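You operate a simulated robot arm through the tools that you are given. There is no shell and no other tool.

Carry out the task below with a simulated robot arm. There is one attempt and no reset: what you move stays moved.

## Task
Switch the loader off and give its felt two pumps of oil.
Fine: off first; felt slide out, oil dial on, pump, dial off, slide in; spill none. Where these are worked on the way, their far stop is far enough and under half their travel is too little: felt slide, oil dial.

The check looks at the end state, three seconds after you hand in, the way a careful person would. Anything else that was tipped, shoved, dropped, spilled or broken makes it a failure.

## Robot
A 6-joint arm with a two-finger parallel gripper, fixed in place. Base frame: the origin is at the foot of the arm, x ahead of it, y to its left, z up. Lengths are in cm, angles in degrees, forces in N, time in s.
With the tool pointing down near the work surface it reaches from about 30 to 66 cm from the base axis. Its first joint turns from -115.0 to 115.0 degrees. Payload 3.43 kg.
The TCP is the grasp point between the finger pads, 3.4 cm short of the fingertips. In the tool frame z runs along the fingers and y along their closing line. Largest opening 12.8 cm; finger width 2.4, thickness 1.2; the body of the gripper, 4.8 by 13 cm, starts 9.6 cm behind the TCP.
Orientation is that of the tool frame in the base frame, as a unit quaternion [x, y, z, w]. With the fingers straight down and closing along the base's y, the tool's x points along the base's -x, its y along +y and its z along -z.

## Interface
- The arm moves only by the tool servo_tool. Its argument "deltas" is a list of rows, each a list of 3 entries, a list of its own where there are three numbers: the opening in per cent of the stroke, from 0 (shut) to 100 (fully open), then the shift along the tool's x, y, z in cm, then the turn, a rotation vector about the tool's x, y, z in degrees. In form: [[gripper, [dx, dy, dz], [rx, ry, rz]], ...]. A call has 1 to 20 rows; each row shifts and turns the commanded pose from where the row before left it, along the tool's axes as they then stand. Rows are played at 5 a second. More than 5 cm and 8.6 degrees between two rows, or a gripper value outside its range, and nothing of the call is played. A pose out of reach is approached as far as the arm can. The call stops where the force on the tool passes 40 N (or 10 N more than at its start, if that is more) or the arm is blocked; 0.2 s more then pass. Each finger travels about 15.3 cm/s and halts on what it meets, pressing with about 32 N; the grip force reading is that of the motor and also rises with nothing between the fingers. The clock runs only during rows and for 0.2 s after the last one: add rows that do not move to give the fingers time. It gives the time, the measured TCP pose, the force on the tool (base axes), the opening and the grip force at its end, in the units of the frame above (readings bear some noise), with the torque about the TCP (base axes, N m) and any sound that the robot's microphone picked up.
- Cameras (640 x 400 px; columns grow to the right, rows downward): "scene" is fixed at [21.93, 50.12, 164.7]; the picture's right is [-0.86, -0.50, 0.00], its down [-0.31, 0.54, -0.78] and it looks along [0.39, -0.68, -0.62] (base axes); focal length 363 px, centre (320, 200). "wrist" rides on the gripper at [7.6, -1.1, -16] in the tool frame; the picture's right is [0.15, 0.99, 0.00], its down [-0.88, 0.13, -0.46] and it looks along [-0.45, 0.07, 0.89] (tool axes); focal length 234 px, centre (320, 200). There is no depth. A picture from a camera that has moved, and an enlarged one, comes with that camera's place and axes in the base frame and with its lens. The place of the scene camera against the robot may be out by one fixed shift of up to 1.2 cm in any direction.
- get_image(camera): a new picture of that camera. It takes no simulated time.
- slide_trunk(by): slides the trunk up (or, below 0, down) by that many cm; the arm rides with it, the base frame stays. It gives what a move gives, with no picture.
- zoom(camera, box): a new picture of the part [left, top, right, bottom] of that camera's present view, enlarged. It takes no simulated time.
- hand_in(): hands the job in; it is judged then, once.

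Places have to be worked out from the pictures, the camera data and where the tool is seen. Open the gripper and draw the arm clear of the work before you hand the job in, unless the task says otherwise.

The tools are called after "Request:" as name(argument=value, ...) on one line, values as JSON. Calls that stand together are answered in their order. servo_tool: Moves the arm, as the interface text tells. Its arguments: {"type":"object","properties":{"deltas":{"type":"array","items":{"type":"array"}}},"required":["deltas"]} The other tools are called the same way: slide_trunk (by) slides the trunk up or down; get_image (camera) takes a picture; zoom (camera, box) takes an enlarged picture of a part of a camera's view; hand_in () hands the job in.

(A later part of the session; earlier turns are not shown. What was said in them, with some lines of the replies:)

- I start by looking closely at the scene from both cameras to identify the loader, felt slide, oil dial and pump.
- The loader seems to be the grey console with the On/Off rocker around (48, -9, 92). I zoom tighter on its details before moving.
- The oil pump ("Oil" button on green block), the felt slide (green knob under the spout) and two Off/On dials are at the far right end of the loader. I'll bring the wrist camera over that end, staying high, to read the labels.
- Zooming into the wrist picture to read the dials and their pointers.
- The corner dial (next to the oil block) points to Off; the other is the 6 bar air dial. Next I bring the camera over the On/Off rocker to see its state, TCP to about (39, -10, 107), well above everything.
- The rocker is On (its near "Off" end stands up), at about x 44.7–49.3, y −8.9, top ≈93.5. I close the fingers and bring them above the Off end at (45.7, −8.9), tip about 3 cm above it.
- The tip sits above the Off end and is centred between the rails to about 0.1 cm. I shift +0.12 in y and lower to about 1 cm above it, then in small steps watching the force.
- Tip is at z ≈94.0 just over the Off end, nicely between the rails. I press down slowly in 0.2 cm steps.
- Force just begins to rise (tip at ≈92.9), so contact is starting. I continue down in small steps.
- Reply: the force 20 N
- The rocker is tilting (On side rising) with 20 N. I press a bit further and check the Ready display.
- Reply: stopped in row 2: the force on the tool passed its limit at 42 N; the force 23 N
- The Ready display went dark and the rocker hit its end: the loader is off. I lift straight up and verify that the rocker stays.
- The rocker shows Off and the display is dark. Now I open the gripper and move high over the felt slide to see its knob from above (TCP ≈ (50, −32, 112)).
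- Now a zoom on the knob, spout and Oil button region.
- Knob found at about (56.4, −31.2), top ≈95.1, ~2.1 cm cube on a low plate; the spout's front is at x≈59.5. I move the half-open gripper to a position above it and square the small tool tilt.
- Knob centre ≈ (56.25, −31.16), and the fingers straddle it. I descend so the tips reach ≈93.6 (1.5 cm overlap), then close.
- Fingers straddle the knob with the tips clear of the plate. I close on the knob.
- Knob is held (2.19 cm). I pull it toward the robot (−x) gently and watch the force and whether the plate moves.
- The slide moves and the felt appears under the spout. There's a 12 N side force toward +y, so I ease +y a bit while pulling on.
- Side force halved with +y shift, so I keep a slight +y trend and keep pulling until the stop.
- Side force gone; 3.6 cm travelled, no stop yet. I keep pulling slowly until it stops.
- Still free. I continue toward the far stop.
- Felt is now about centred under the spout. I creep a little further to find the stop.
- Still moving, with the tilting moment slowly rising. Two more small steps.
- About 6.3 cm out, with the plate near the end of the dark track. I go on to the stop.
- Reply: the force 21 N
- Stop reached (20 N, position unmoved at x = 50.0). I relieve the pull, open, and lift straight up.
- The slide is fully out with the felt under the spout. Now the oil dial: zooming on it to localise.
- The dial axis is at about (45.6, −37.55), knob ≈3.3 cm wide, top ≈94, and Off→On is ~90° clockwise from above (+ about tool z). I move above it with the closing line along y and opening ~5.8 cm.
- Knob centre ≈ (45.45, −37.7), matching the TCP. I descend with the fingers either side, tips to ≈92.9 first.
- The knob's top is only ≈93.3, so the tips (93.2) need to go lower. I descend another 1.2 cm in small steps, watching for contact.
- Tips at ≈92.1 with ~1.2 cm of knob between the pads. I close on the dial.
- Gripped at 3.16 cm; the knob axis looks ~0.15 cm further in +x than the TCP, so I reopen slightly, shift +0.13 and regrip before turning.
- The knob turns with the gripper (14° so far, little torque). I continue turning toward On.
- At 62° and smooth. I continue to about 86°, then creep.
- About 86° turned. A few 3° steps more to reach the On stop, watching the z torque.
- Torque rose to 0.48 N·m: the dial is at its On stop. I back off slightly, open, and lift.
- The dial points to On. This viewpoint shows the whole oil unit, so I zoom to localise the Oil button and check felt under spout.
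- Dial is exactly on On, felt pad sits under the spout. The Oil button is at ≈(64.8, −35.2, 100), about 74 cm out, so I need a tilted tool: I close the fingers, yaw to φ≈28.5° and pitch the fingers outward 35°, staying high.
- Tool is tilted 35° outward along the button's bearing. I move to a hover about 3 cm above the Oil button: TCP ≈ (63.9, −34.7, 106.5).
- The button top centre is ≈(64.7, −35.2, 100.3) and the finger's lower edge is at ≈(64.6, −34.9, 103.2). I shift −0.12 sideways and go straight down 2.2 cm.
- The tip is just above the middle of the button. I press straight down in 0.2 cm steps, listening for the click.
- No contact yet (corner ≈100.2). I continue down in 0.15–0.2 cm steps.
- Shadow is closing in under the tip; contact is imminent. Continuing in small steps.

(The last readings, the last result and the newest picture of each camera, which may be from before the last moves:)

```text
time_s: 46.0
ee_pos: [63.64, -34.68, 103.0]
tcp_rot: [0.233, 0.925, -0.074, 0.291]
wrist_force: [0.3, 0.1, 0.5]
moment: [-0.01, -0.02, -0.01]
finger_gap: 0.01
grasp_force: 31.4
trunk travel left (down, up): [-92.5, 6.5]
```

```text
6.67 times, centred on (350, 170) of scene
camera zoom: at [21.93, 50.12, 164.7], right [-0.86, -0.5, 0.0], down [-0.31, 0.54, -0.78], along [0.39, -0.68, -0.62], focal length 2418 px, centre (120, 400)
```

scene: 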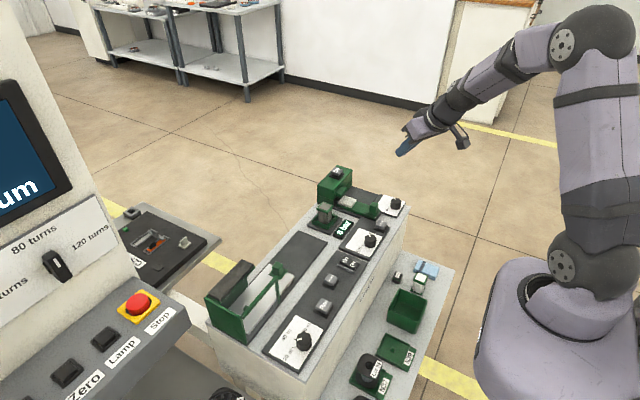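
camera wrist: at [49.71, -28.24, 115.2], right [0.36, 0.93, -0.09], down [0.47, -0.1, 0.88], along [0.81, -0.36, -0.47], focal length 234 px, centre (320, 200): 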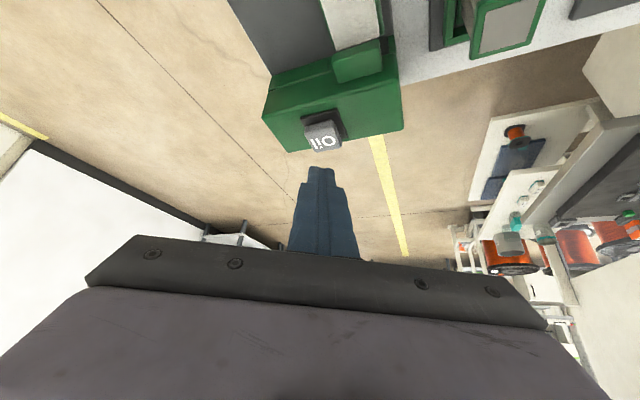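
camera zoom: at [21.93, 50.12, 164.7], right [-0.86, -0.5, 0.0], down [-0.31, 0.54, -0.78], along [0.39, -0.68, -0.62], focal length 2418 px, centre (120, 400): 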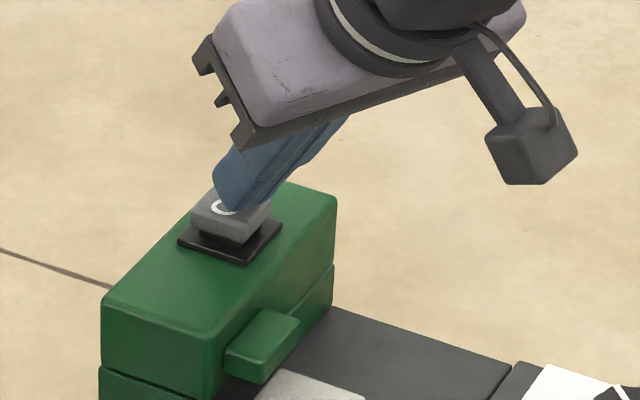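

Still no contact; tip lands ~0.4 cm on the robot side of the button's centre. I shift 0.3 cm outward and continue down.

Request:
servo_tool(deltas=[[0, [-0.241, 0, 0.17], [0, 0, 0]], [0, [0.086, 0, 0.123], [0, 0, 0]], [0, [0.086, 0, 0.123], [0, 0, 0]], [0, [0, 0, 0], [0, 0, 0]]])

Request:
zoom(camera="scene", box=[310, 140, 390, 200])

Request:
zoom(camera="wrist", box=[260, 110, 380, 185])

```text
time_s: 47.0
ee_pos: [63.9, -34.83, 102.67]
tcp_rot: [0.233, 0.924, -0.075, 0.292]
wrist_force: [1.6, -0.1, 1.3]
moment: [0.04, -0.01, -0.01]
finger_gap: 0.01
grasp_force: 32.3
trunk travel left (down, up): [-92.5, 6.5]
```

```text
6.67 times, centred on (350, 170) of scene
camera zoom: at [21.93, 50.12, 164.7], right [-0.86, -0.5, 0.0], down [-0.31, 0.54, -0.78], along [0.39, -0.68, -0.62], focal length 2418 px, centre (120, 400)
```

zoom: 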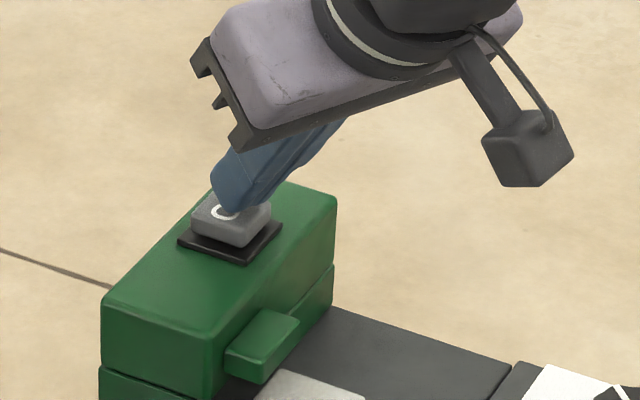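

```text
5.33 times, centred on (320, 148) of wrist
camera zoom: at [49.76, -28.54, 111.35], right [0.36, 0.93, -0.09], down [0.47, -0.1, 0.88], along [0.81, -0.36, -0.47], focal length 1249 px, centre (320, 480)
```

zoom: 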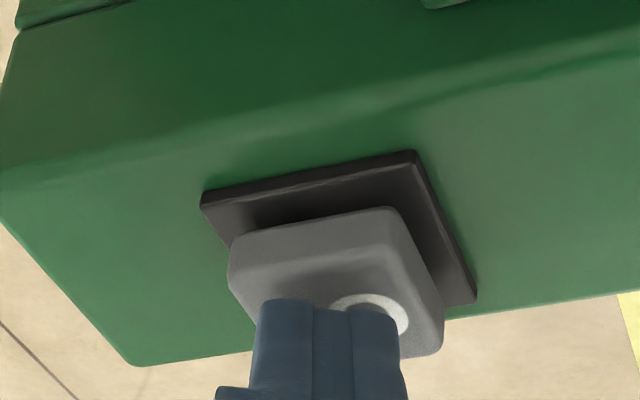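

The button is starting to go down (gap above its base shrinks, force just rising). I press further.

Request:
servo_tool(deltas=[[0, [0.086, 0, 0.123], [0, 0, 0]], [0, [0.086, 0, 0.123], [0, 0, 0]], [0, [0.086, 0, 0.123], [0, 0, 0]], [0, [0, 0, 0], [0, 0, 0]]])

Request:
zoom(camera="scene", box=[310, 140, 390, 200])

Request:
zoom(camera="wrist", box=[260, 110, 380, 185])

```text
time_s: 48.0
ee_pos: [63.82, -34.71, 102.42]
tcp_rot: [0.233, 0.924, -0.075, 0.293]
wrist_force: [0.7, -0.1, 4.0]
moment: [-0.02, -0.03, 0.0]
finger_gap: 0.0
grasp_force: 31.7
trunk travel left (down, up): [-92.5, 6.5]
heard: click
```

```text
6.67 times, centred on (350, 170) of scene
camera zoom: at [21.93, 50.12, 164.7], right [-0.86, -0.5, 0.0], down [-0.31, 0.54, -0.78], along [0.39, -0.68, -0.62], focal length 2418 px, centre (120, 400)
```

zoom: 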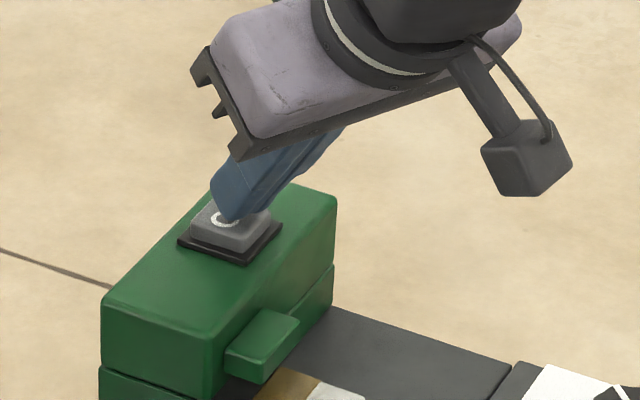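

```text
5.33 times, centred on (320, 148) of wrist
camera zoom: at [49.75, -28.54, 110.91], right [0.37, 0.93, -0.09], down [0.47, -0.1, 0.88], along [0.81, -0.36, -0.47], focal length 1249 px, centre (320, 480)
```

zoom: 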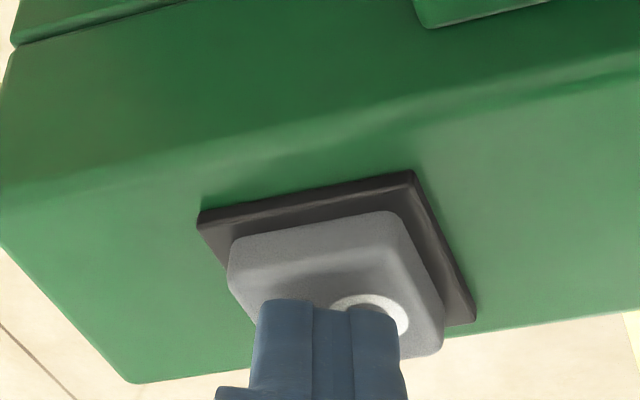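

Click heard and the felt shows an oil stain: one pump. I release by rising 1.2 cm and check the felt.

Request:
servo_tool(deltas=[[0, [-0.23, 0, -0.327], [0, 0, 0]], [0, [-0.23, 0, -0.327], [0, 0, 0]], [0, [-0.23, 0, -0.327], [0, 0, 0]], [0, [0, 0, 0], [0, 0, 0]]])

Request:
zoom(camera="scene", box=[310, 140, 410, 210])

Request:
zoom(camera="wrist", box=[260, 80, 420, 185])

```text
time_s: 49.0
ee_pos: [63.76, -34.77, 103.44]
tcp_rot: [0.233, 0.925, -0.074, 0.291]
wrist_force: [-0.7, -0.7, 1.3]
moment: [-0.03, 0.0, 0.0]
finger_gap: 0.0
grasp_force: 32.5
trunk travel left (down, up): [-92.5, 6.5]
```

```text
5.71 times, centred on (360, 175) of scene
camera zoom: at [21.93, 50.12, 164.7], right [-0.86, -0.5, 0.0], down [-0.31, 0.54, -0.78], along [0.39, -0.68, -0.62], focal length 2073 px, centre (91, 343)
```

zoom: 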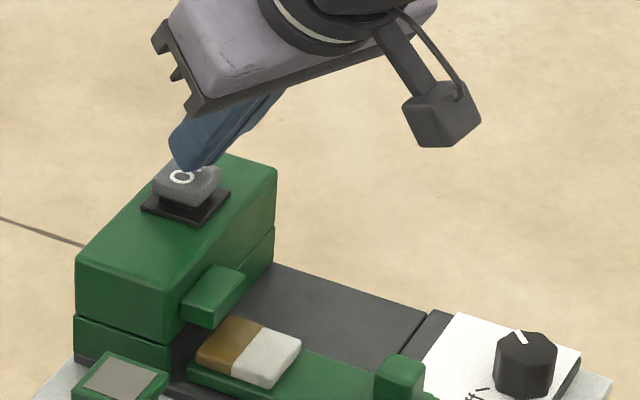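

```text
3.81 times, centred on (340, 132) of wrist
camera zoom: at [49.78, -28.52, 112.06], right [0.36, 0.93, -0.09], down [0.47, -0.1, 0.88], along [0.81, -0.36, -0.47], focal length 892 px, centre (244, 457)
```

zoom: 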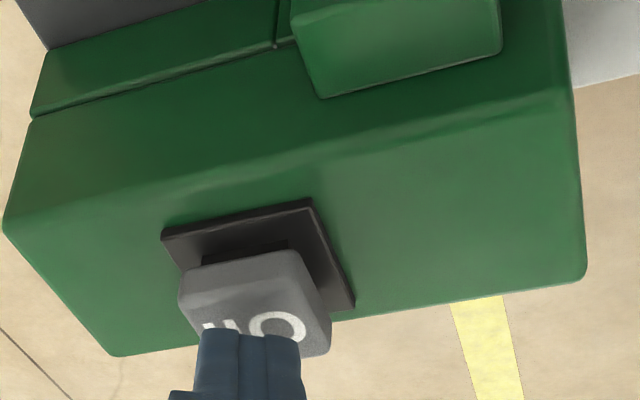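

Half of the felt is soaked after one pump and the button has come back up. Now the second press: straight down 1.2 cm to the same depth as before.

Request:
servo_tool(deltas=[[0, [0.115, 0, 0.1635], [0, 0, 0]], [0, [0.115, 0, 0.1635], [0, 0, 0]], [0, [0.115, 0, 0.1635], [0, 0, 0]], [0, [0.115, 0, 0.1635], [0, 0, 0]], [0, [0.115, 0, 0.1635], [0, 0, 0]], [0, [0.115, 0, 0.1635], [0, 0, 0]], [0, [0, 0, 0], [0, 0, 0]]])

Request:
zoom(camera="scene", box=[310, 140, 410, 210])

```text
time_s: 50.6
ee_pos: [63.76, -34.8, 102.3]
tcp_rot: [0.233, 0.924, -0.074, 0.293]
wrist_force: [-1.1, -1.2, 4.0]
moment: [-0.03, 0.03, -0.05]
finger_gap: 0.0
grasp_force: 32.1
trunk travel left (down, up): [-92.5, 6.5]
heard: click
```

```text
5.71 times, centred on (360, 175) of scene
camera zoom: at [21.93, 50.12, 164.7], right [-0.86, -0.5, 0.0], down [-0.31, 0.54, -0.78], along [0.39, -0.68, -0.62], focal length 2073 px, centre (91, 343)
```

zoom: 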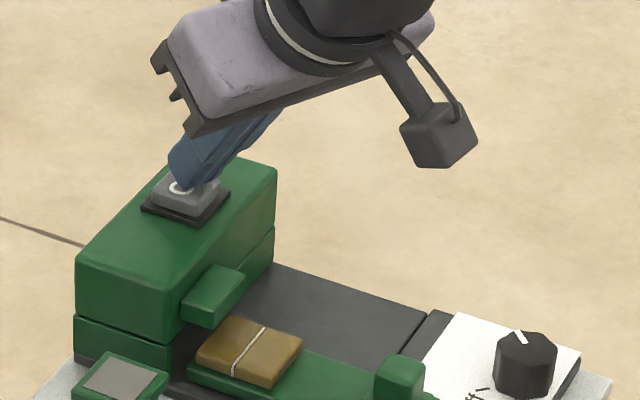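

Second click, both halves of the felt are soaked: two pumps done. I lift straight off, then retreat above the dial and undo the tilt.

Request:
servo_tool(deltas=[[0, [-0.575, 0, -0.817], [0, 0, 0]], [0, [-1.15, 0, -1.634], [0, 0, 0]], [0, [-1.725, 0, -2.45], [0, 0, 0]], [0, [1.7, -2.276, -2.58], [0, 0, 0]], [0, [1.7, -2.276, -2.58], [0, 0, 0]], [0, [1.7, -2.276, -2.58], [0, 0, 0]], [0, [1.7, -2.276, -2.58], [0, 0, 0]], [0, [1.7, -2.276, -2.58], [0, 0, 0]], [0, [0, 0, 0], [0, 0, 0]]])

Request:
zoom(camera="scene", box=[310, 140, 410, 210])

```text
time_s: 52.6
ee_pos: [45.63, -37.83, 113.98]
tcp_rot: [0.234, 0.925, -0.074, 0.291]
wrist_force: [0.7, 0.0, -0.4]
moment: [0.0, -0.03, -0.02]
finger_gap: 0.01
grasp_force: 32.3
trunk travel left (down, up): [-92.5, 6.5]
```

```text
5.71 times, centred on (360, 175) of scene
camera zoom: at [21.93, 50.12, 164.7], right [-0.86, -0.5, 0.0], down [-0.31, 0.54, -0.78], along [0.39, -0.68, -0.62], focal length 2073 px, centre (91, 343)
```

zoom: 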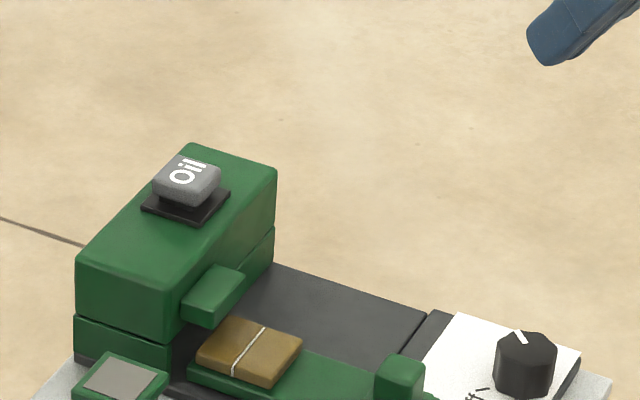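

Button is back up, felt soaked. Now I untilt (+35°) and yaw back to φ≈91° with the gripper opened for the dial.

Request:
servo_tool(deltas=[[0, [0, 0, 0], [0, 7, 0]], [0, [0, 0, 0], [0, 7, 0]], [20, [0, 0, 0], [0, 7, 0]], [40, [0, 0, 0], [0, 7, 0]], [40, [0, 0, 0], [0, 7, 0]], [40, [0, 0, 0], [0, 0, 7.8]], [40, [0, 0, 0], [0, 0, 7.8]], [40, [0, 0, 0], [0, 0, 7.8]], [40, [0, 0, 0], [0, 0, 7.8]], [40, [0, 0, 0], [0, 0, 7.8]], [40, [0, 0, 0], [0, 0, 7.8]], [40, [0, 0, 0], [0, 0, 7.8]], [40, [0, 0, 0], [0, 0, 8.0]], [40, [0, 0, 0], [0, 0, 0]]])

Request:
get_image(camera="wrist")

```text
time_s: 55.6
ee_pos: [45.7, -37.87, 113.86]
tcp_rot: [0.714, 0.7, -0.001, 0.001]
wrist_force: [-1.0, 0.5, -0.6]
moment: [0.05, -0.02, 0.01]
finger_gap: 5.12
grasp_force: 0.0
trunk travel left (down, up): [-92.5, 6.5]
```

```text
taken
camera wrist: at [44.77, -30.43, 129.82], right [0.99, 0.13, 0.0], down [0.11, -0.88, 0.46], along [0.06, -0.45, -0.89], focal length 234 px, centre (320, 200)
```

wrist: 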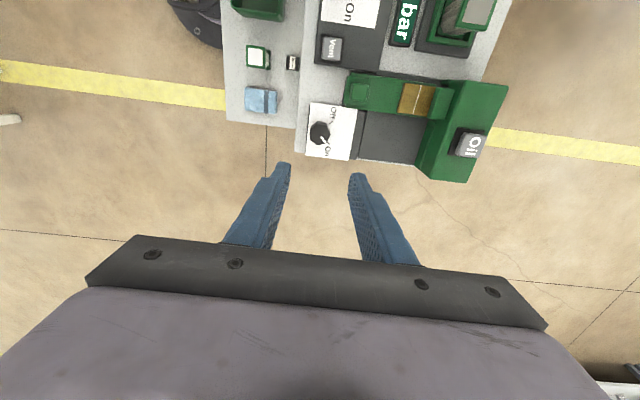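

I descend over the dial to z≈99 first, check alignment, then to the grasp height used before (95.2).

Request:
servo_tool(deltas=[[40, [0, 0, 4], [0, 0, 0]], [40, [0, 0, 4], [0, 0, 0]], [40, [0, 0, 4], [0, 0, 0]], [40, [0, 0, 2.6], [0, 0, 0]], [40, [0, 0, 0], [0, 0, 0]]])

Request:
zoom(camera="wrist", box=[240, 110, 400, 210])

Request:
zoom(camera="scene", box=[340, 150, 440, 215])

```text
time_s: 56.8
ee_pos: [45.54, -38.16, 99.28]
tcp_rot: [0.713, 0.701, -0.002, 0.0]
wrist_force: [-0.3, -0.7, -0.1]
moment: [-0.01, 0.03, 0.0]
finger_gap: 5.12
grasp_force: 0.1
trunk travel left (down, up): [-92.5, 6.5]
```

```text
4.00 times, centred on (320, 160) of wrist
camera zoom: at [44.63, -30.57, 115.13], right [0.99, 0.13, 0.0], down [0.12, -0.88, 0.46], along [0.06, -0.45, -0.89], focal length 937 px, centre (320, 360)
```

zoom: 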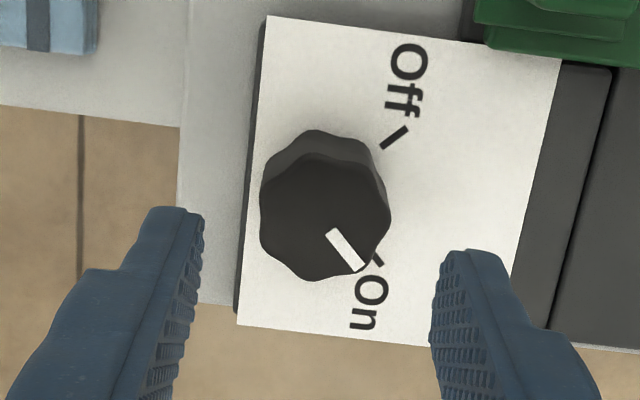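

```text
6.15 times, centred on (390, 182) of scene
camera zoom: at [21.93, 50.12, 164.7], right [-0.86, -0.5, 0.0], down [-0.31, 0.54, -0.78], along [0.39, -0.68, -0.62], focal length 2232 px, centre (-111, 308)
```

zoom: 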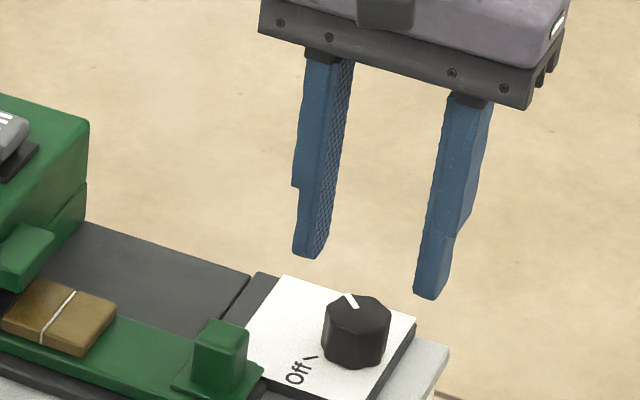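

Slight drift: I shift +0.2 in y and +0.08 in x, then descend to the grasp height and close.

Request:
servo_tool(deltas=[[40, [0.2, 0.08, 1.5], [0, 0, 0]], [40, [0, 0, 1.2], [0, 0, 0]], [40, [0, 0, 0.8], [0, 0, 0]], [40, [0, 0, 0.5], [0, 0, 0]], [40, [0, 0, 0], [0, 0, 0]]])

Request:
zoom(camera="wrist", box=[240, 110, 400, 210])

Request:
zoom(camera="scene", box=[340, 150, 440, 215])

```text
time_s: 58.0
ee_pos: [45.8, -37.79, 95.21]
tcp_rot: [0.713, 0.701, 0.0, 0.001]
wrist_force: [0.1, -0.1, -0.5]
moment: [-0.01, 0.01, -0.03]
finger_gap: 5.11
grasp_force: 0.1
trunk travel left (down, up): [-92.5, 6.5]
```

```text
4.00 times, centred on (320, 160) of wrist
camera zoom: at [44.81, -30.31, 111.16], right [0.99, 0.13, 0.0], down [0.12, -0.88, 0.46], along [0.06, -0.45, -0.89], focal length 937 px, centre (320, 360)
```

zoom: 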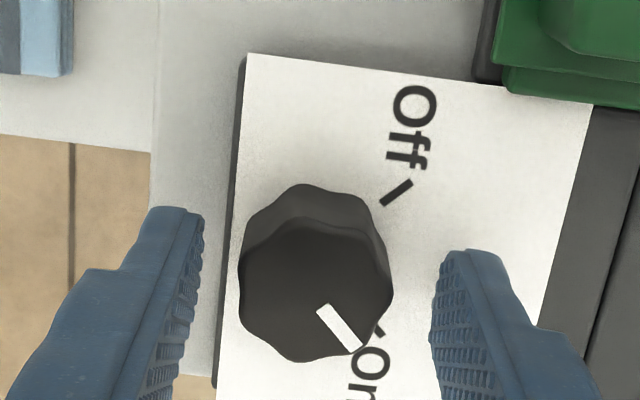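

```text
6.15 times, centred on (390, 182) of scene
camera zoom: at [21.93, 50.12, 164.7], right [-0.86, -0.5, 0.0], down [-0.31, 0.54, -0.78], along [0.39, -0.68, -0.62], focal length 2232 px, centre (-111, 308)
```

zoom: 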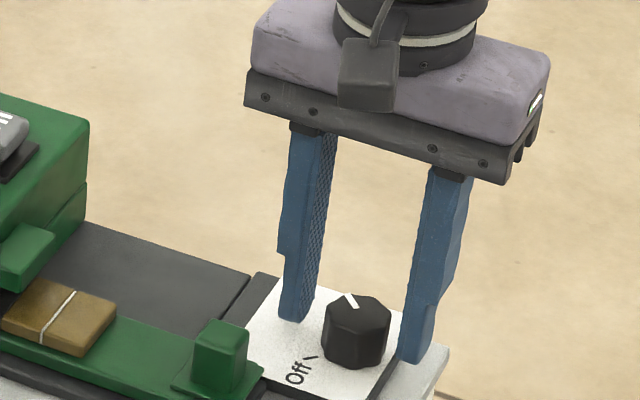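

Knob is ~0.12 cm off the finger midline; I correct and close on it.

Request:
servo_tool(deltas=[[40, [0, -0.12, 0], [0, 0, 0]], [25, [0, 0, 0], [0, 0, 0]], [10, [0, 0, 0], [0, 0, 0]], [0, [0, 0, 0], [0, 0, 0]], [0, [0, 0, 0], [0, 0, 0]]])

Request:
zoom(camera="wrist", box=[240, 110, 400, 210])

```text
time_s: 59.2
ee_pos: [45.5, -37.88, 95.36]
tcp_rot: [0.713, 0.701, 0.0, 0.0]
wrist_force: [-1.5, -0.2, 0.4]
moment: [-0.03, -0.33, 0.03]
finger_gap: 3.13
grasp_force: 44.9
trunk travel left (down, up): [-92.5, 6.5]
```

```text
4.00 times, centred on (320, 160) of wrist
camera zoom: at [44.66, -30.28, 111.2], right [0.99, 0.13, 0.0], down [0.12, -0.88, 0.46], along [0.06, -0.45, -0.89], focal length 937 px, centre (320, 360)
```

zoom: 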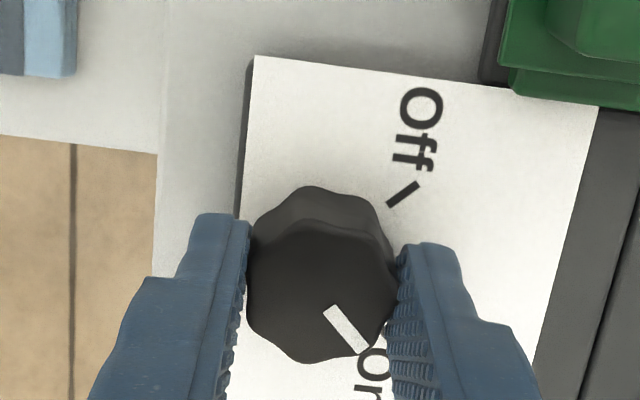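

Gripped well with little side force. I turn it back (− about tool z) toward Off, about 84° first.

Request:
servo_tool(deltas=[[0, [0, 0, 0], [0, 0, -7]], [0, [0, 0, 0], [0, 0, -7]], [0, [0, 0, 0], [0, 0, -7]], [0, [0, 0, 0], [0, 0, -7]], [0, [0, 0, 0], [0, 0, -7]], [0, [0, 0, 0], [0, 0, -7]], [0, [0, 0, 0], [0, 0, 0]]])

Request:
zoom(camera="wrist", box=[240, 110, 400, 210])

```text
time_s: 60.8
ee_pos: [45.64, -37.76, 95.34]
tcp_rot: [0.414, 0.91, -0.001, -0.001]
wrist_force: [-6.5, -1.3, -4.7]
moment: [-0.66, -0.81, 0.01]
finger_gap: 3.14
grasp_force: 45.9
trunk travel left (down, up): [-92.5, 6.5]
```

```text
4.00 times, centred on (320, 160) of wrist
camera zoom: at [39.84, -32.91, 111.21], right [0.65, 0.76, 0.0], down [0.68, -0.58, 0.46], along [0.35, -0.3, -0.89], focal length 937 px, centre (320, 360)
```

zoom: 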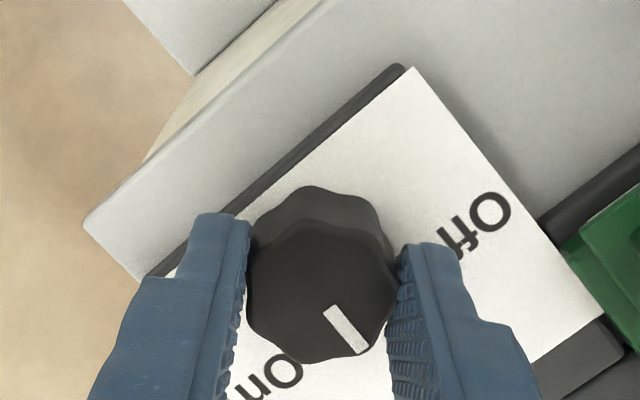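

Turning well. Another 42°.

Request:
servo_tool(deltas=[[0, [0, 0, 0], [0, 0, -7]], [0, [0, 0, 0], [0, 0, -7]], [0, [0, 0, 0], [0, 0, -7]], [0, [0, 0, 0], [0, 0, -7]], [0, [0, 0, 0], [0, 0, -7]], [0, [0, 0, 0], [0, 0, -7]], [0, [0, 0, 0], [0, 0, 0]]])

Request:
zoom(camera="wrist", box=[240, 110, 400, 210])

```text
time_s: 62.4
ee_pos: [45.66, -37.88, 95.33]
tcp_rot: [0.061, 0.998, -0.002, 0.0]
wrist_force: [-5.1, -2.7, -0.5]
moment: [0.36, 0.19, 0.02]
finger_gap: 3.13
grasp_force: 45.5
trunk travel left (down, up): [-92.5, 6.5]
```

```text
4.00 times, centred on (320, 160) of wrist
camera zoom: at [38.01, -38.09, 111.21], right [-0.03, 1.0, 0.0], down [0.89, 0.02, 0.46], along [0.46, 0.01, -0.89], focal length 937 px, centre (320, 360)
```

zoom: 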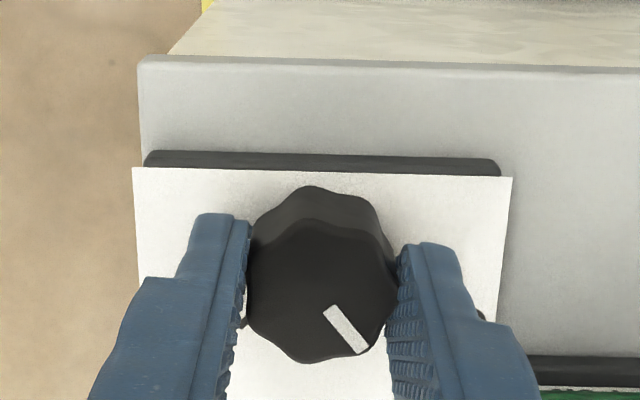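

Now at φ≈7°; I creep the last degrees in 3° steps to the Off stop, watching z torque.

Request:
servo_tool(deltas=[[0, [0, 0, 0], [0, 0, -3]], [0, [0, 0, 0], [0, 0, -3]], [0, [0, 0, 0], [0, 0, -3]], [0, [0, 0, 0], [0, 0, 0]]])

Request:
zoom(camera="wrist", box=[240, 110, 400, 210])

```text
time_s: 63.4
ee_pos: [45.58, -37.75, 95.32]
tcp_rot: [-0.018, 1.0, -0.001, 0.0]
wrist_force: [-2.9, 0.3, 0.1]
moment: [0.16, -0.29, -0.08]
finger_gap: 3.14
grasp_force: 44.7
trunk travel left (down, up): [-92.5, 6.5]
```

```text
4.00 times, centred on (320, 160) of wrist
camera zoom: at [38.2, -39.26, 111.21], right [-0.18, 0.98, 0.0], down [0.88, 0.16, 0.46], along [0.45, 0.08, -0.89], focal length 937 px, centre (320, 360)
```

zoom: 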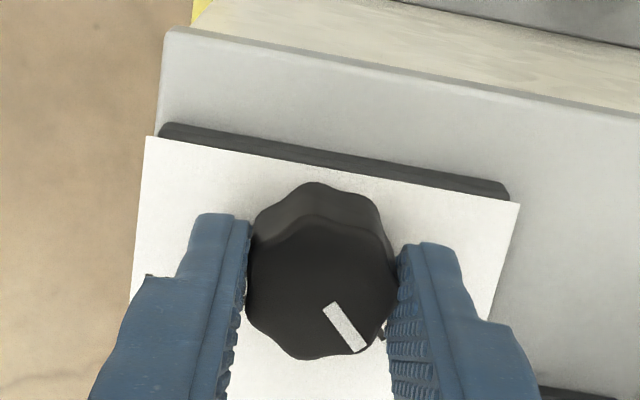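

Torque still small; two more 2° steps to be sure it is at the stop.

Request:
servo_tool(deltas=[[0, [0, 0, 0], [0, 0, -2]], [0, [0, 0, 0], [0, 0, -2]], [0, [0, 0, 0], [0, 0, 0]]])

Request:
zoom(camera="wrist", box=[240, 110, 400, 210])

```text
time_s: 64.2
ee_pos: [45.88, -37.71, 95.31]
tcp_rot: [-0.052, 0.999, -0.002, 0.0]
wrist_force: [0.7, 1.3, -0.9]
moment: [0.2, -0.45, -0.33]
finger_gap: 3.12
grasp_force: 44.3
trunk travel left (down, up): [-92.5, 6.5]
```

```text
4.00 times, centred on (320, 160) of wrist
camera zoom: at [38.41, -39.75, 111.21], right [-0.25, 0.97, 0.0], down [0.86, 0.22, 0.46], along [0.44, 0.11, -0.89], focal length 937 px, centre (320, 360)
```

zoom: 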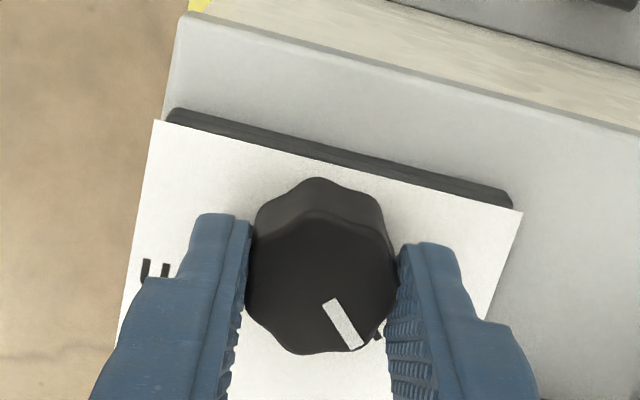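

Torque −0.33 N·m: the dial is at its Off stop. I back off 4°, open and lift.

Request:
servo_tool(deltas=[[0, [0, 0, 0], [0, 0, 4]], [25, [0, 0, 0], [0, 0, 0]], [42, [0, 0, 0], [0, 0, 0]], [42, [0, 0, -2], [0, 0, 0]], [42, [0, 0, -4], [0, 0, 0]], [42, [0, 0, -4], [0, 0, 2]], [42, [0, 0, -4], [0, 0, 0]], [42, [0, 0, 0], [0, 0, 0]]])

Request:
get_image(camera="wrist")

Request:
zoom(camera="wrist", box=[240, 100, 400, 200])

Request:
zoom(camera="scene", box=[310, 140, 430, 220])

```text
time_s: 66.0
ee_pos: [45.66, -37.82, 109.2]
tcp_rot: [-0.001, 1.0, -0.001, -0.001]
wrist_force: [0.4, -0.2, -0.7]
moment: [-0.01, 0.05, -0.01]
finger_gap: 5.38
grasp_force: 0.1
trunk travel left (down, up): [-92.5, 6.5]
```

```text
taken
camera wrist: at [38.18, -38.94, 125.0], right [-0.15, 0.99, 0.0], down [0.88, 0.13, 0.45], along [0.45, 0.07, -0.89], focal length 234 px, centre (320, 200)
```

wrist: 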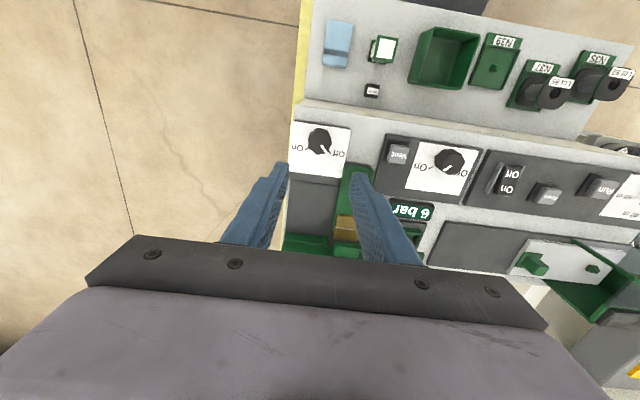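

```text
4.00 times, centred on (320, 150) of wrist
camera zoom: at [38.18, -38.94, 125.0], right [-0.15, 0.99, 0.0], down [0.88, 0.13, 0.45], along [0.45, 0.07, -0.89], focal length 937 px, centre (320, 400)
```

zoom: 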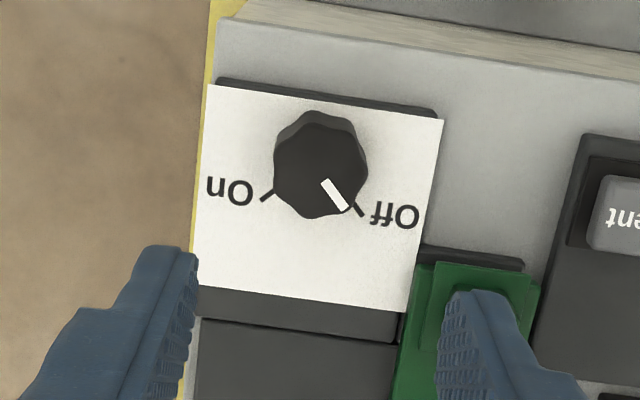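

```text
5.00 times, centred on (370, 180) of scene
camera zoom: at [21.93, 50.12, 164.7], right [-0.86, -0.5, 0.0], down [-0.31, 0.54, -0.78], along [0.39, -0.68, -0.62], focal length 1814 px, centre (70, 300)
```

zoom: 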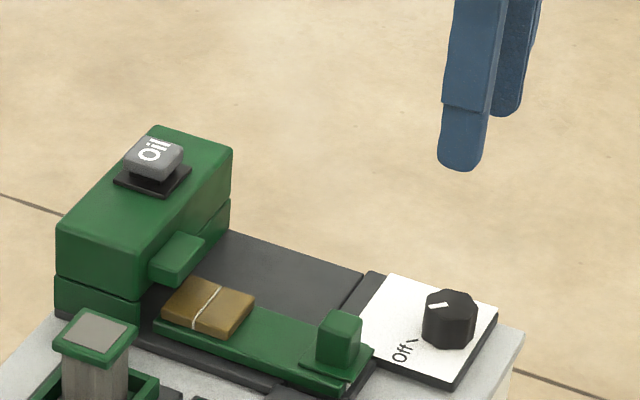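

The dial points at Off, exactly as at the start. Now back over the slide knob (50.0, −31.1) to push it in.

Request:
servo_tool(deltas=[[36, [-1.44, 2.23, 1.0], [0, 0, 0]], [36, [-1.44, 2.23, 1.5], [0, 0, 0]], [36, [-1.44, 2.23, 2.5], [0, 0, 0]], [36, [0, 0, 0], [0, 0, 0]]])

Request:
zoom(camera="wrist", box=[240, 110, 400, 210])

Request:
zoom(camera="scene", box=[310, 140, 430, 220])

```text
time_s: 67.0
ee_pos: [50.08, -31.09, 104.18]
tcp_rot: [0.0, 1.0, 0.0, 0.001]
wrist_force: [0.3, -0.2, -0.1]
moment: [0.0, -0.01, -0.03]
finger_gap: 4.59
grasp_force: 0.1
trunk travel left (down, up): [-92.5, 6.5]
```

```text
4.00 times, centred on (320, 160) of wrist
camera zoom: at [42.58, -32.3, 120.01], right [-0.15, 0.99, 0.0], down [0.88, 0.13, 0.46], along [0.45, 0.07, -0.89], focal length 937 px, centre (320, 360)
```

zoom: 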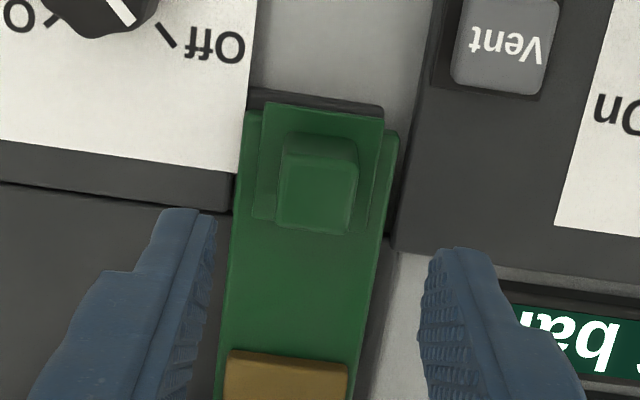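

```text
5.00 times, centred on (370, 180) of scene
camera zoom: at [21.93, 50.12, 164.7], right [-0.86, -0.5, 0.0], down [-0.31, 0.54, -0.78], along [0.39, -0.68, -0.62], focal length 1814 px, centre (70, 300)
```

zoom: 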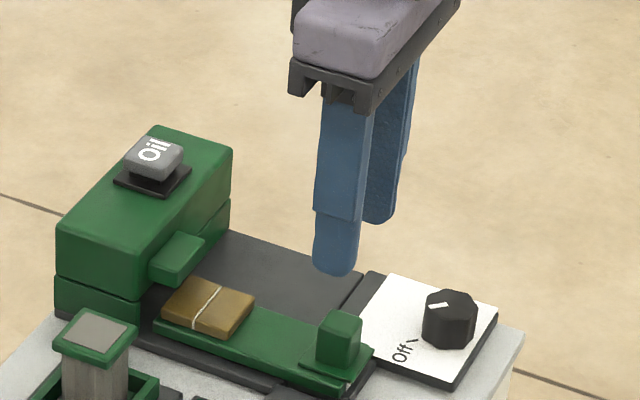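

Aligned with the knob. I descend to the same grip height (97.1) and close.

Request:
servo_tool(deltas=[[36, [-0.08, 0, 2.5], [0, 0, 0]], [36, [0, 0, 2.5], [0, 0, 0]], [36, [0, 0, 1.4], [0, 0, 0]], [36, [0, 0, 0.65], [0, 0, 0]], [36, [0, 0, 0], [0, 0, 0]], [20, [0, 0, 0], [0, 0, 0]], [10, [0, 0, 0], [0, 0, 0]], [0, [0, 0, 0], [0, 0, 0]], [0, [0, 0, 0], [0, 0, 0]]])

Request:
zoom(camera="wrist", box=[240, 110, 400, 210])

Request:
zoom(camera="scene", box=[310, 140, 430, 220])

```text
time_s: 69.0
ee_pos: [50.16, -31.24, 97.16]
tcp_rot: [0.0, 1.0, 0.0, 0.0]
wrist_force: [-1.8, -1.6, -1.4]
moment: [-0.16, -0.17, 0.06]
finger_gap: 2.18
grasp_force: 44.9
trunk travel left (down, up): [-92.5, 6.5]
```

```text
4.00 times, centred on (320, 160) of wrist
camera zoom: at [42.55, -32.38, 113.08], right [-0.15, 0.99, 0.0], down [0.88, 0.13, 0.45], along [0.45, 0.07, -0.89], focal length 937 px, centre (320, 360)
```

zoom: 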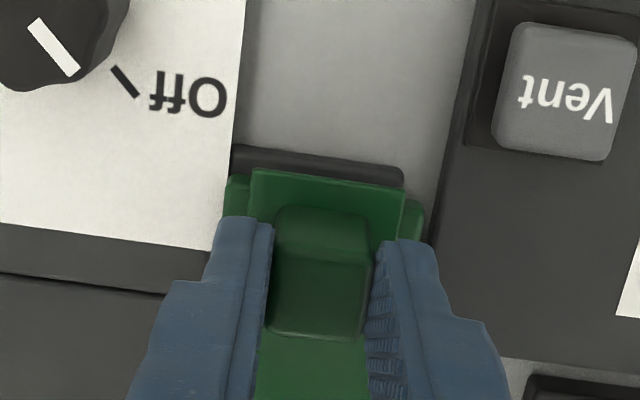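

```text
5.00 times, centred on (370, 180) of scene
camera zoom: at [21.93, 50.12, 164.7], right [-0.86, -0.5, 0.0], down [-0.31, 0.54, -0.78], along [0.39, -0.68, -0.62], focal length 1814 px, centre (70, 300)
```

zoom: 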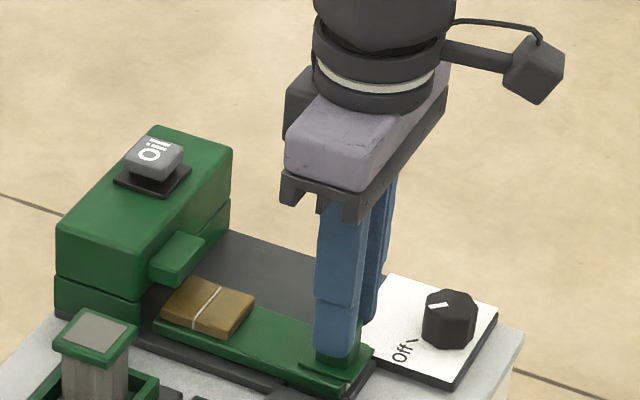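

Knob held. I push it in (+x) steadily, first 2.4 cm.

Request:
servo_tool(deltas=[[0, [-0.4, 0, 0], [0, 0, 0]], [0, [-0.4, 0, 0], [0, 0, 0]], [0, [-0.4, 0, 0], [0, 0, 0]], [0, [-0.4, 0, 0], [0, 0, 0]], [0, [-0.4, 0, 0], [0, 0, 0]], [0, [-0.4, 0, 0], [0, 0, 0]], [0, [0, 0, 0], [0, 0, 0]]])

Request:
zoom(camera="scene", box=[310, 140, 430, 220])

```text
time_s: 70.6
ee_pos: [52.58, -31.05, 97.2]
tcp_rot: [0.0, 1.0, -0.001, -0.001]
wrist_force: [-0.2, -7.1, -4.3]
moment: [-0.14, 0.14, -0.08]
finger_gap: 2.17
grasp_force: 45.1
trunk travel left (down, up): [-92.5, 6.5]
```

```text
5.00 times, centred on (370, 180) of scene
camera zoom: at [21.93, 50.12, 164.7], right [-0.86, -0.5, 0.0], down [-0.31, 0.54, -0.78], along [0.39, -0.68, -0.62], focal length 1814 px, centre (70, 300)
```

zoom: 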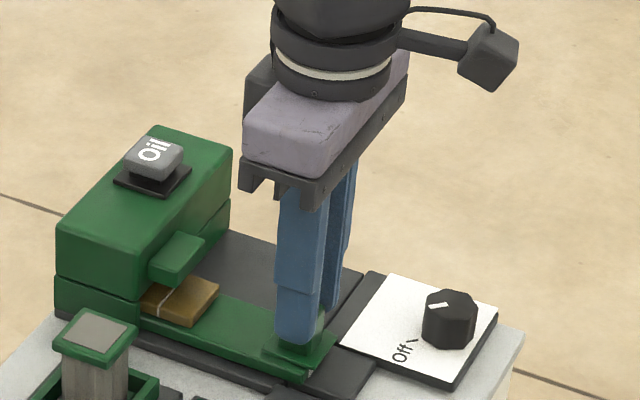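

Sliding well; a −7 N side force, so I ease −0.08 in y as I go on another 2.4 cm.

Request:
servo_tool(deltas=[[0, [-0.4, -0.05, 0], [0, 0, 0]], [0, [-0.4, -0.03, 0], [0, 0, 0]], [0, [-0.4, 0, 0], [0, 0, 0]], [0, [-0.4, 0, 0], [0, 0, 0]], [0, [-0.4, 0, 0], [0, 0, 0]], [0, [-0.4, 0, 0], [0, 0, 0]], [0, [0, 0, 0], [0, 0, 0]]])

Request:
zoom(camera="scene", box=[310, 140, 430, 220])

```text
time_s: 72.2
ee_pos: [54.96, -31.28, 97.21]
tcp_rot: [0.0, 1.0, -0.001, -0.002]
wrist_force: [0.1, -2.7, -1.9]
moment: [0.04, 0.93, -0.03]
finger_gap: 2.17
grasp_force: 44.6
trunk travel left (down, up): [-92.5, 6.5]
```

```text
5.00 times, centred on (370, 180) of scene
camera zoom: at [21.93, 50.12, 164.7], right [-0.86, -0.5, 0.0], down [-0.31, 0.54, -0.78], along [0.39, -0.68, -0.62], focal length 1814 px, centre (70, 300)
```

zoom: 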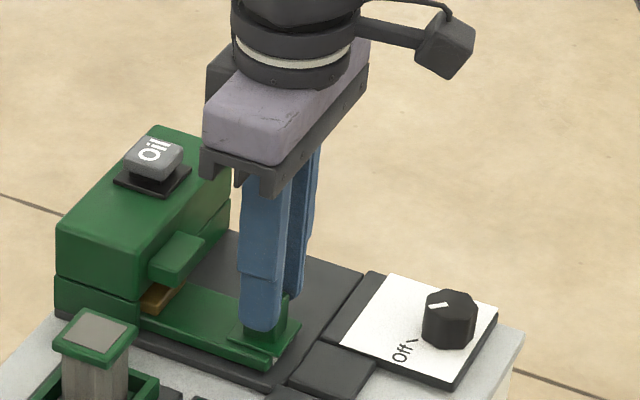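

Almost in (x≈55.0; start was ≈56.35). I creep in 0.2 cm steps to the inner stop.

Request:
servo_tool(deltas=[[0, [-0.25, -0.02, 0], [0, 0, 0]], [0, [-0.25, 0, 0], [0, 0, 0]], [0, [-0.25, 0, 0], [0, 0, 0]], [0, [-0.25, 0, 0], [0, 0, 0]], [0, [-0.2, 0, 0], [0, 0, 0]], [0, [0, 0, 0], [0, 0, 0]]])

Request:
zoom(camera="scene", box=[310, 140, 430, 220])

```text
time_s: 73.6
ee_pos: [56.17, -31.18, 97.26]
tcp_rot: [0.0, 1.0, 0.0, -0.001]
wrist_force: [-0.4, -1.0, -5.9]
moment: [0.04, 0.29, 0.0]
finger_gap: 2.18
grasp_force: 44.9
trunk travel left (down, up): [-92.5, 6.5]
```

```text
5.00 times, centred on (370, 180) of scene
camera zoom: at [21.93, 50.12, 164.7], right [-0.86, -0.5, 0.0], down [-0.31, 0.54, -0.78], along [0.39, -0.68, -0.62], focal length 1814 px, centre (70, 300)
```

zoom: 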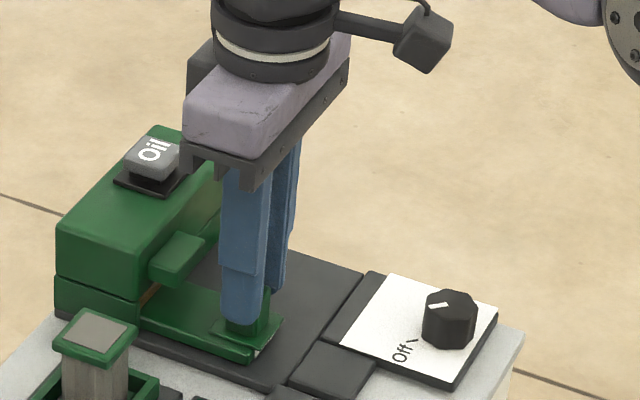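

Still no stop reading; I creep on by 0.15 cm steps until the x force rises.

Request:
servo_tool(deltas=[[0, [-0.15, 0, 0], [0, 0, 0]], [0, [-0.15, 0, 0], [0, 0, 0]], [0, [-0.15, 0, 0], [0, 0, 0]], [0, [0, 0, 0], [0, 0, 0]]])

Request:
zoom(camera="scene", box=[310, 140, 430, 220])

```text
time_s: 74.6
ee_pos: [56.31, -31.16, 97.18]
tcp_rot: [-0.001, 1.0, 0.0, -0.003]
wrist_force: [-13.9, -1.3, -11.2]
moment: [-0.03, -0.14, -0.01]
finger_gap: 2.21
grasp_force: 45.0
trunk travel left (down, up): [-92.5, 6.5]
```

```text
5.00 times, centred on (370, 180) of scene
camera zoom: at [21.93, 50.12, 164.7], right [-0.86, -0.5, 0.0], down [-0.31, 0.54, -0.78], along [0.39, -0.68, -0.62], focal length 1814 px, centre (70, 300)
```

zoom: 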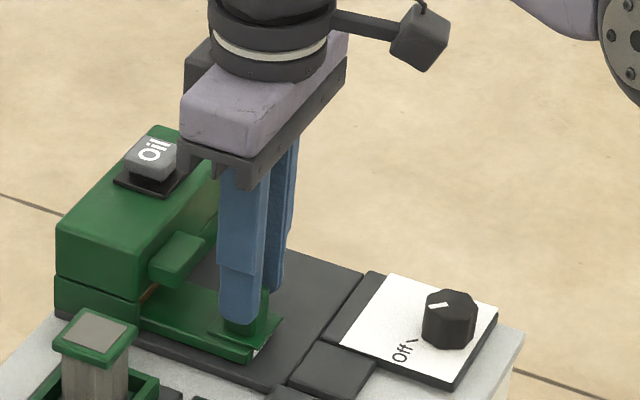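

The x force jumped to −14 N at x≈56.3: the slide is fully in. I relieve, open, and lift away.

Request:
servo_tool(deltas=[[0, [0.22, 0, 0], [0, 0, 0]], [0, [0, 0, 0], [0, 0, 0]], [20, [0, 0, 0], [0, 0, 0]], [36, [0, 0, 0], [0, 0, 0]], [36, [0, 0, 0], [0, 0, 0]], [36, [0, 0, -2], [0, 0, 0]], [36, [0, 0, -4], [0, 0, 0]], [36, [0, 0, -4], [0, 0, 0]], [36, [0, 0, -4], [0, 0, 0]], [36, [0, 0, 0], [0, 0, 0]]])

Request:
zoom(camera="scene", box=[310, 140, 430, 220])

Request:
get_image(camera="wrist")

```text
time_s: 76.8
ee_pos: [56.3, -31.22, 111.25]
tcp_rot: [0.0, 1.0, -0.001, -0.001]
wrist_force: [0.2, 0.6, -0.6]
moment: [0.02, 0.02, 0.05]
finger_gap: 4.61
grasp_force: 0.1
trunk travel left (down, up): [-92.5, 6.5]
```

```text
5.00 times, centred on (370, 180) of scene
camera zoom: at [21.93, 50.12, 164.7], right [-0.86, -0.5, 0.0], down [-0.31, 0.54, -0.78], along [0.39, -0.68, -0.62], focal length 1814 px, centre (70, 300)
```

zoom: 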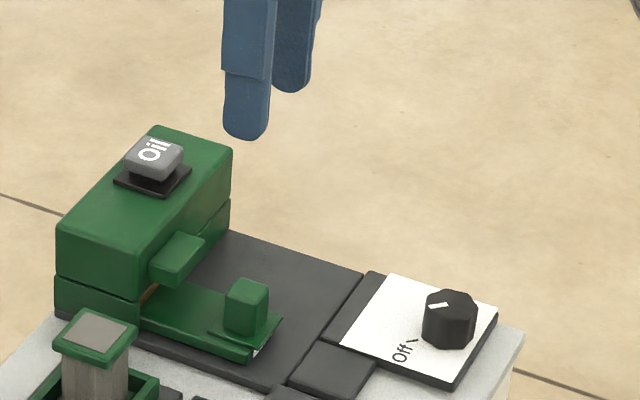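

```text
taken
camera wrist: at [48.71, -32.43, 127.08], right [-0.15, 0.99, 0.0], down [0.88, 0.13, 0.45], along [0.45, 0.07, -0.89], focal length 234 px, centre (320, 200)
```

wrist: 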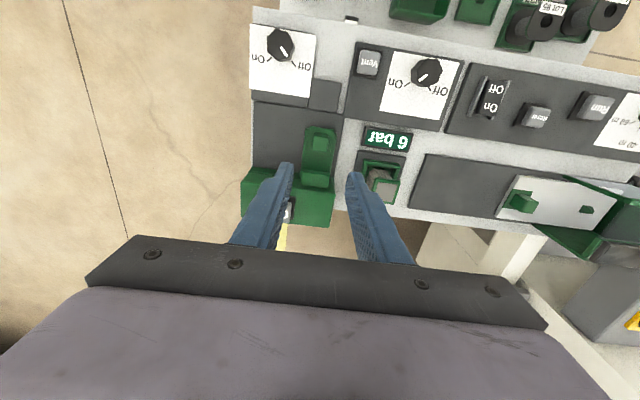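

The slide is fully in at its original place, dial Off. I open the gripper and draw the arm back toward its starting pose, then verify everything.

Request:
servo_tool(deltas=[[60, [3.7, 0.3, -2.2], [0, 0, 0]], [100, [3.7, 0.3, -2.2], [0, 0, 0]], [100, [3.7, 0.3, -2.2], [0, 0, 0]], [100, [3.7, 0.3, -2.2], [0, 0, 0]], [100, [3.7, 0.3, -2.2], [0, 0, 0]], [100, [3.7, 0.3, -2.2], [0, 0, 0]], [100, [3.7, 0.3, -2.2], [0, 0, 0]], [100, [3.7, 0.3, -0.5], [0, 0, 0]], [100, [0, 0, 0], [0, 0, 0]]])

Request:
get_image(camera="scene")

Request:
zoom(camera="scene", box=[200, 150, 460, 400])

Request:
zoom(camera="wrist", box=[240, 80, 500, 280])

Request:
zoom(camera="scene", box=[300, 150, 420, 230])

```text
time_s: 78.8
ee_pos: [26.83, -28.75, 127.13]
tcp_rot: [0.0, 1.0, -0.001, -0.001]
wrist_force: [-0.5, -0.5, -0.5]
moment: [0.03, 0.0, 0.0]
finger_gap: 12.81
grasp_force: 0.1
trunk travel left (down, up): [-92.5, 6.5]
```

```text
taken
```

scene: 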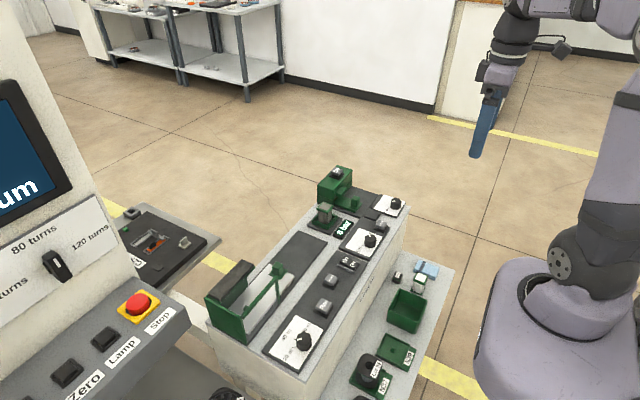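

```text
1.60 times, centred on (330, 275) of scene
camera zoom: at [21.93, 50.12, 164.7], right [-0.86, -0.5, 0.0], down [-0.31, 0.54, -0.78], along [0.39, -0.68, -0.62], focal length 580 px, centre (304, 80)
```

zoom: 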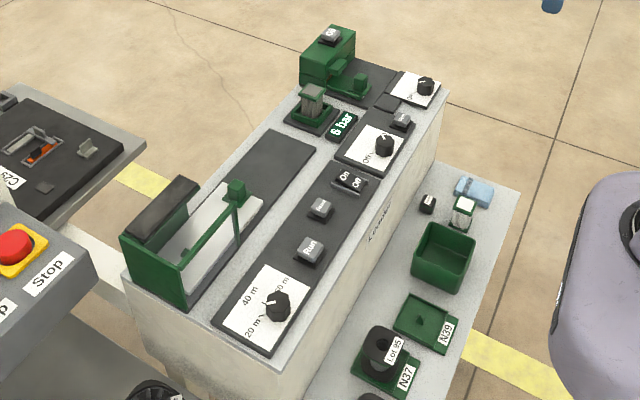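

```text
2.00 times, centred on (370, 180) of wrist
camera zoom: at [19.24, -29.95, 142.99], right [-0.15, 0.99, 0.0], down [0.88, 0.13, 0.45], along [0.45, 0.07, -0.89], focal length 468 px, centre (220, 240)
```

zoom: 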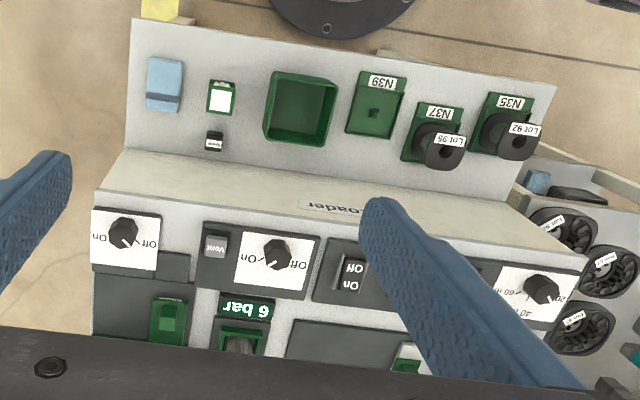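

```text
5.00 times, centred on (360, 190) of scene
camera zoom: at [21.93, 50.12, 164.7], right [-0.86, -0.5, 0.0], down [-0.31, 0.54, -0.78], along [0.39, -0.68, -0.62], focal length 1814 px, centre (120, 250)
```

zoom: 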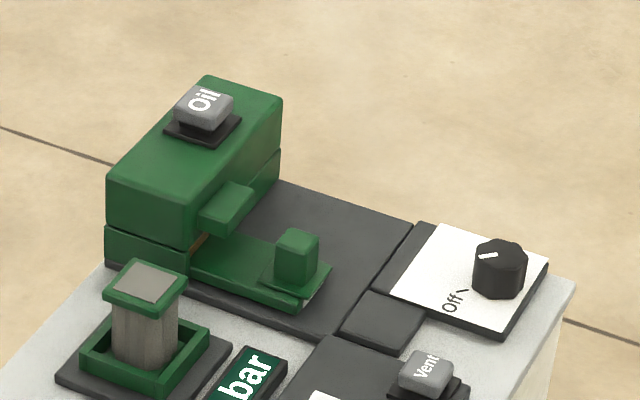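

All checks agree: the rocker is Off, the display is dark, the felt is soaked by two pumps, the slide is in and the dial is Off. There is no spill, nothing else has moved, and the arm is clear with the gripper open. I hand the job in.

Request:
hand_in()

```text
The job is handed in.
```

The loader is off and its felt has had two pumps of oil. The job is handed in; I haven't been told the verdict.

- **Off first:** I pressed the On/Off rocker to Off, and the "Ready" display went dark.
- **Oiling:** I pulled the felt slide out to its far stop and turned the oil dial to its On stop. Then I pressed the Oil button twice. Each press gave a click and soaked half of the felt.
- **Closing up:** The oil dial is back at its Off stop and the slide is back in at its inner stop, where it started.
- **End state:** I saw no oil anywhere but on the felt. Nothing else looks moved in the last pictures. The gripper is open and the arm is drawn back close to where it began.

I left the 6 bar air supply on, since the task didn't mention it.
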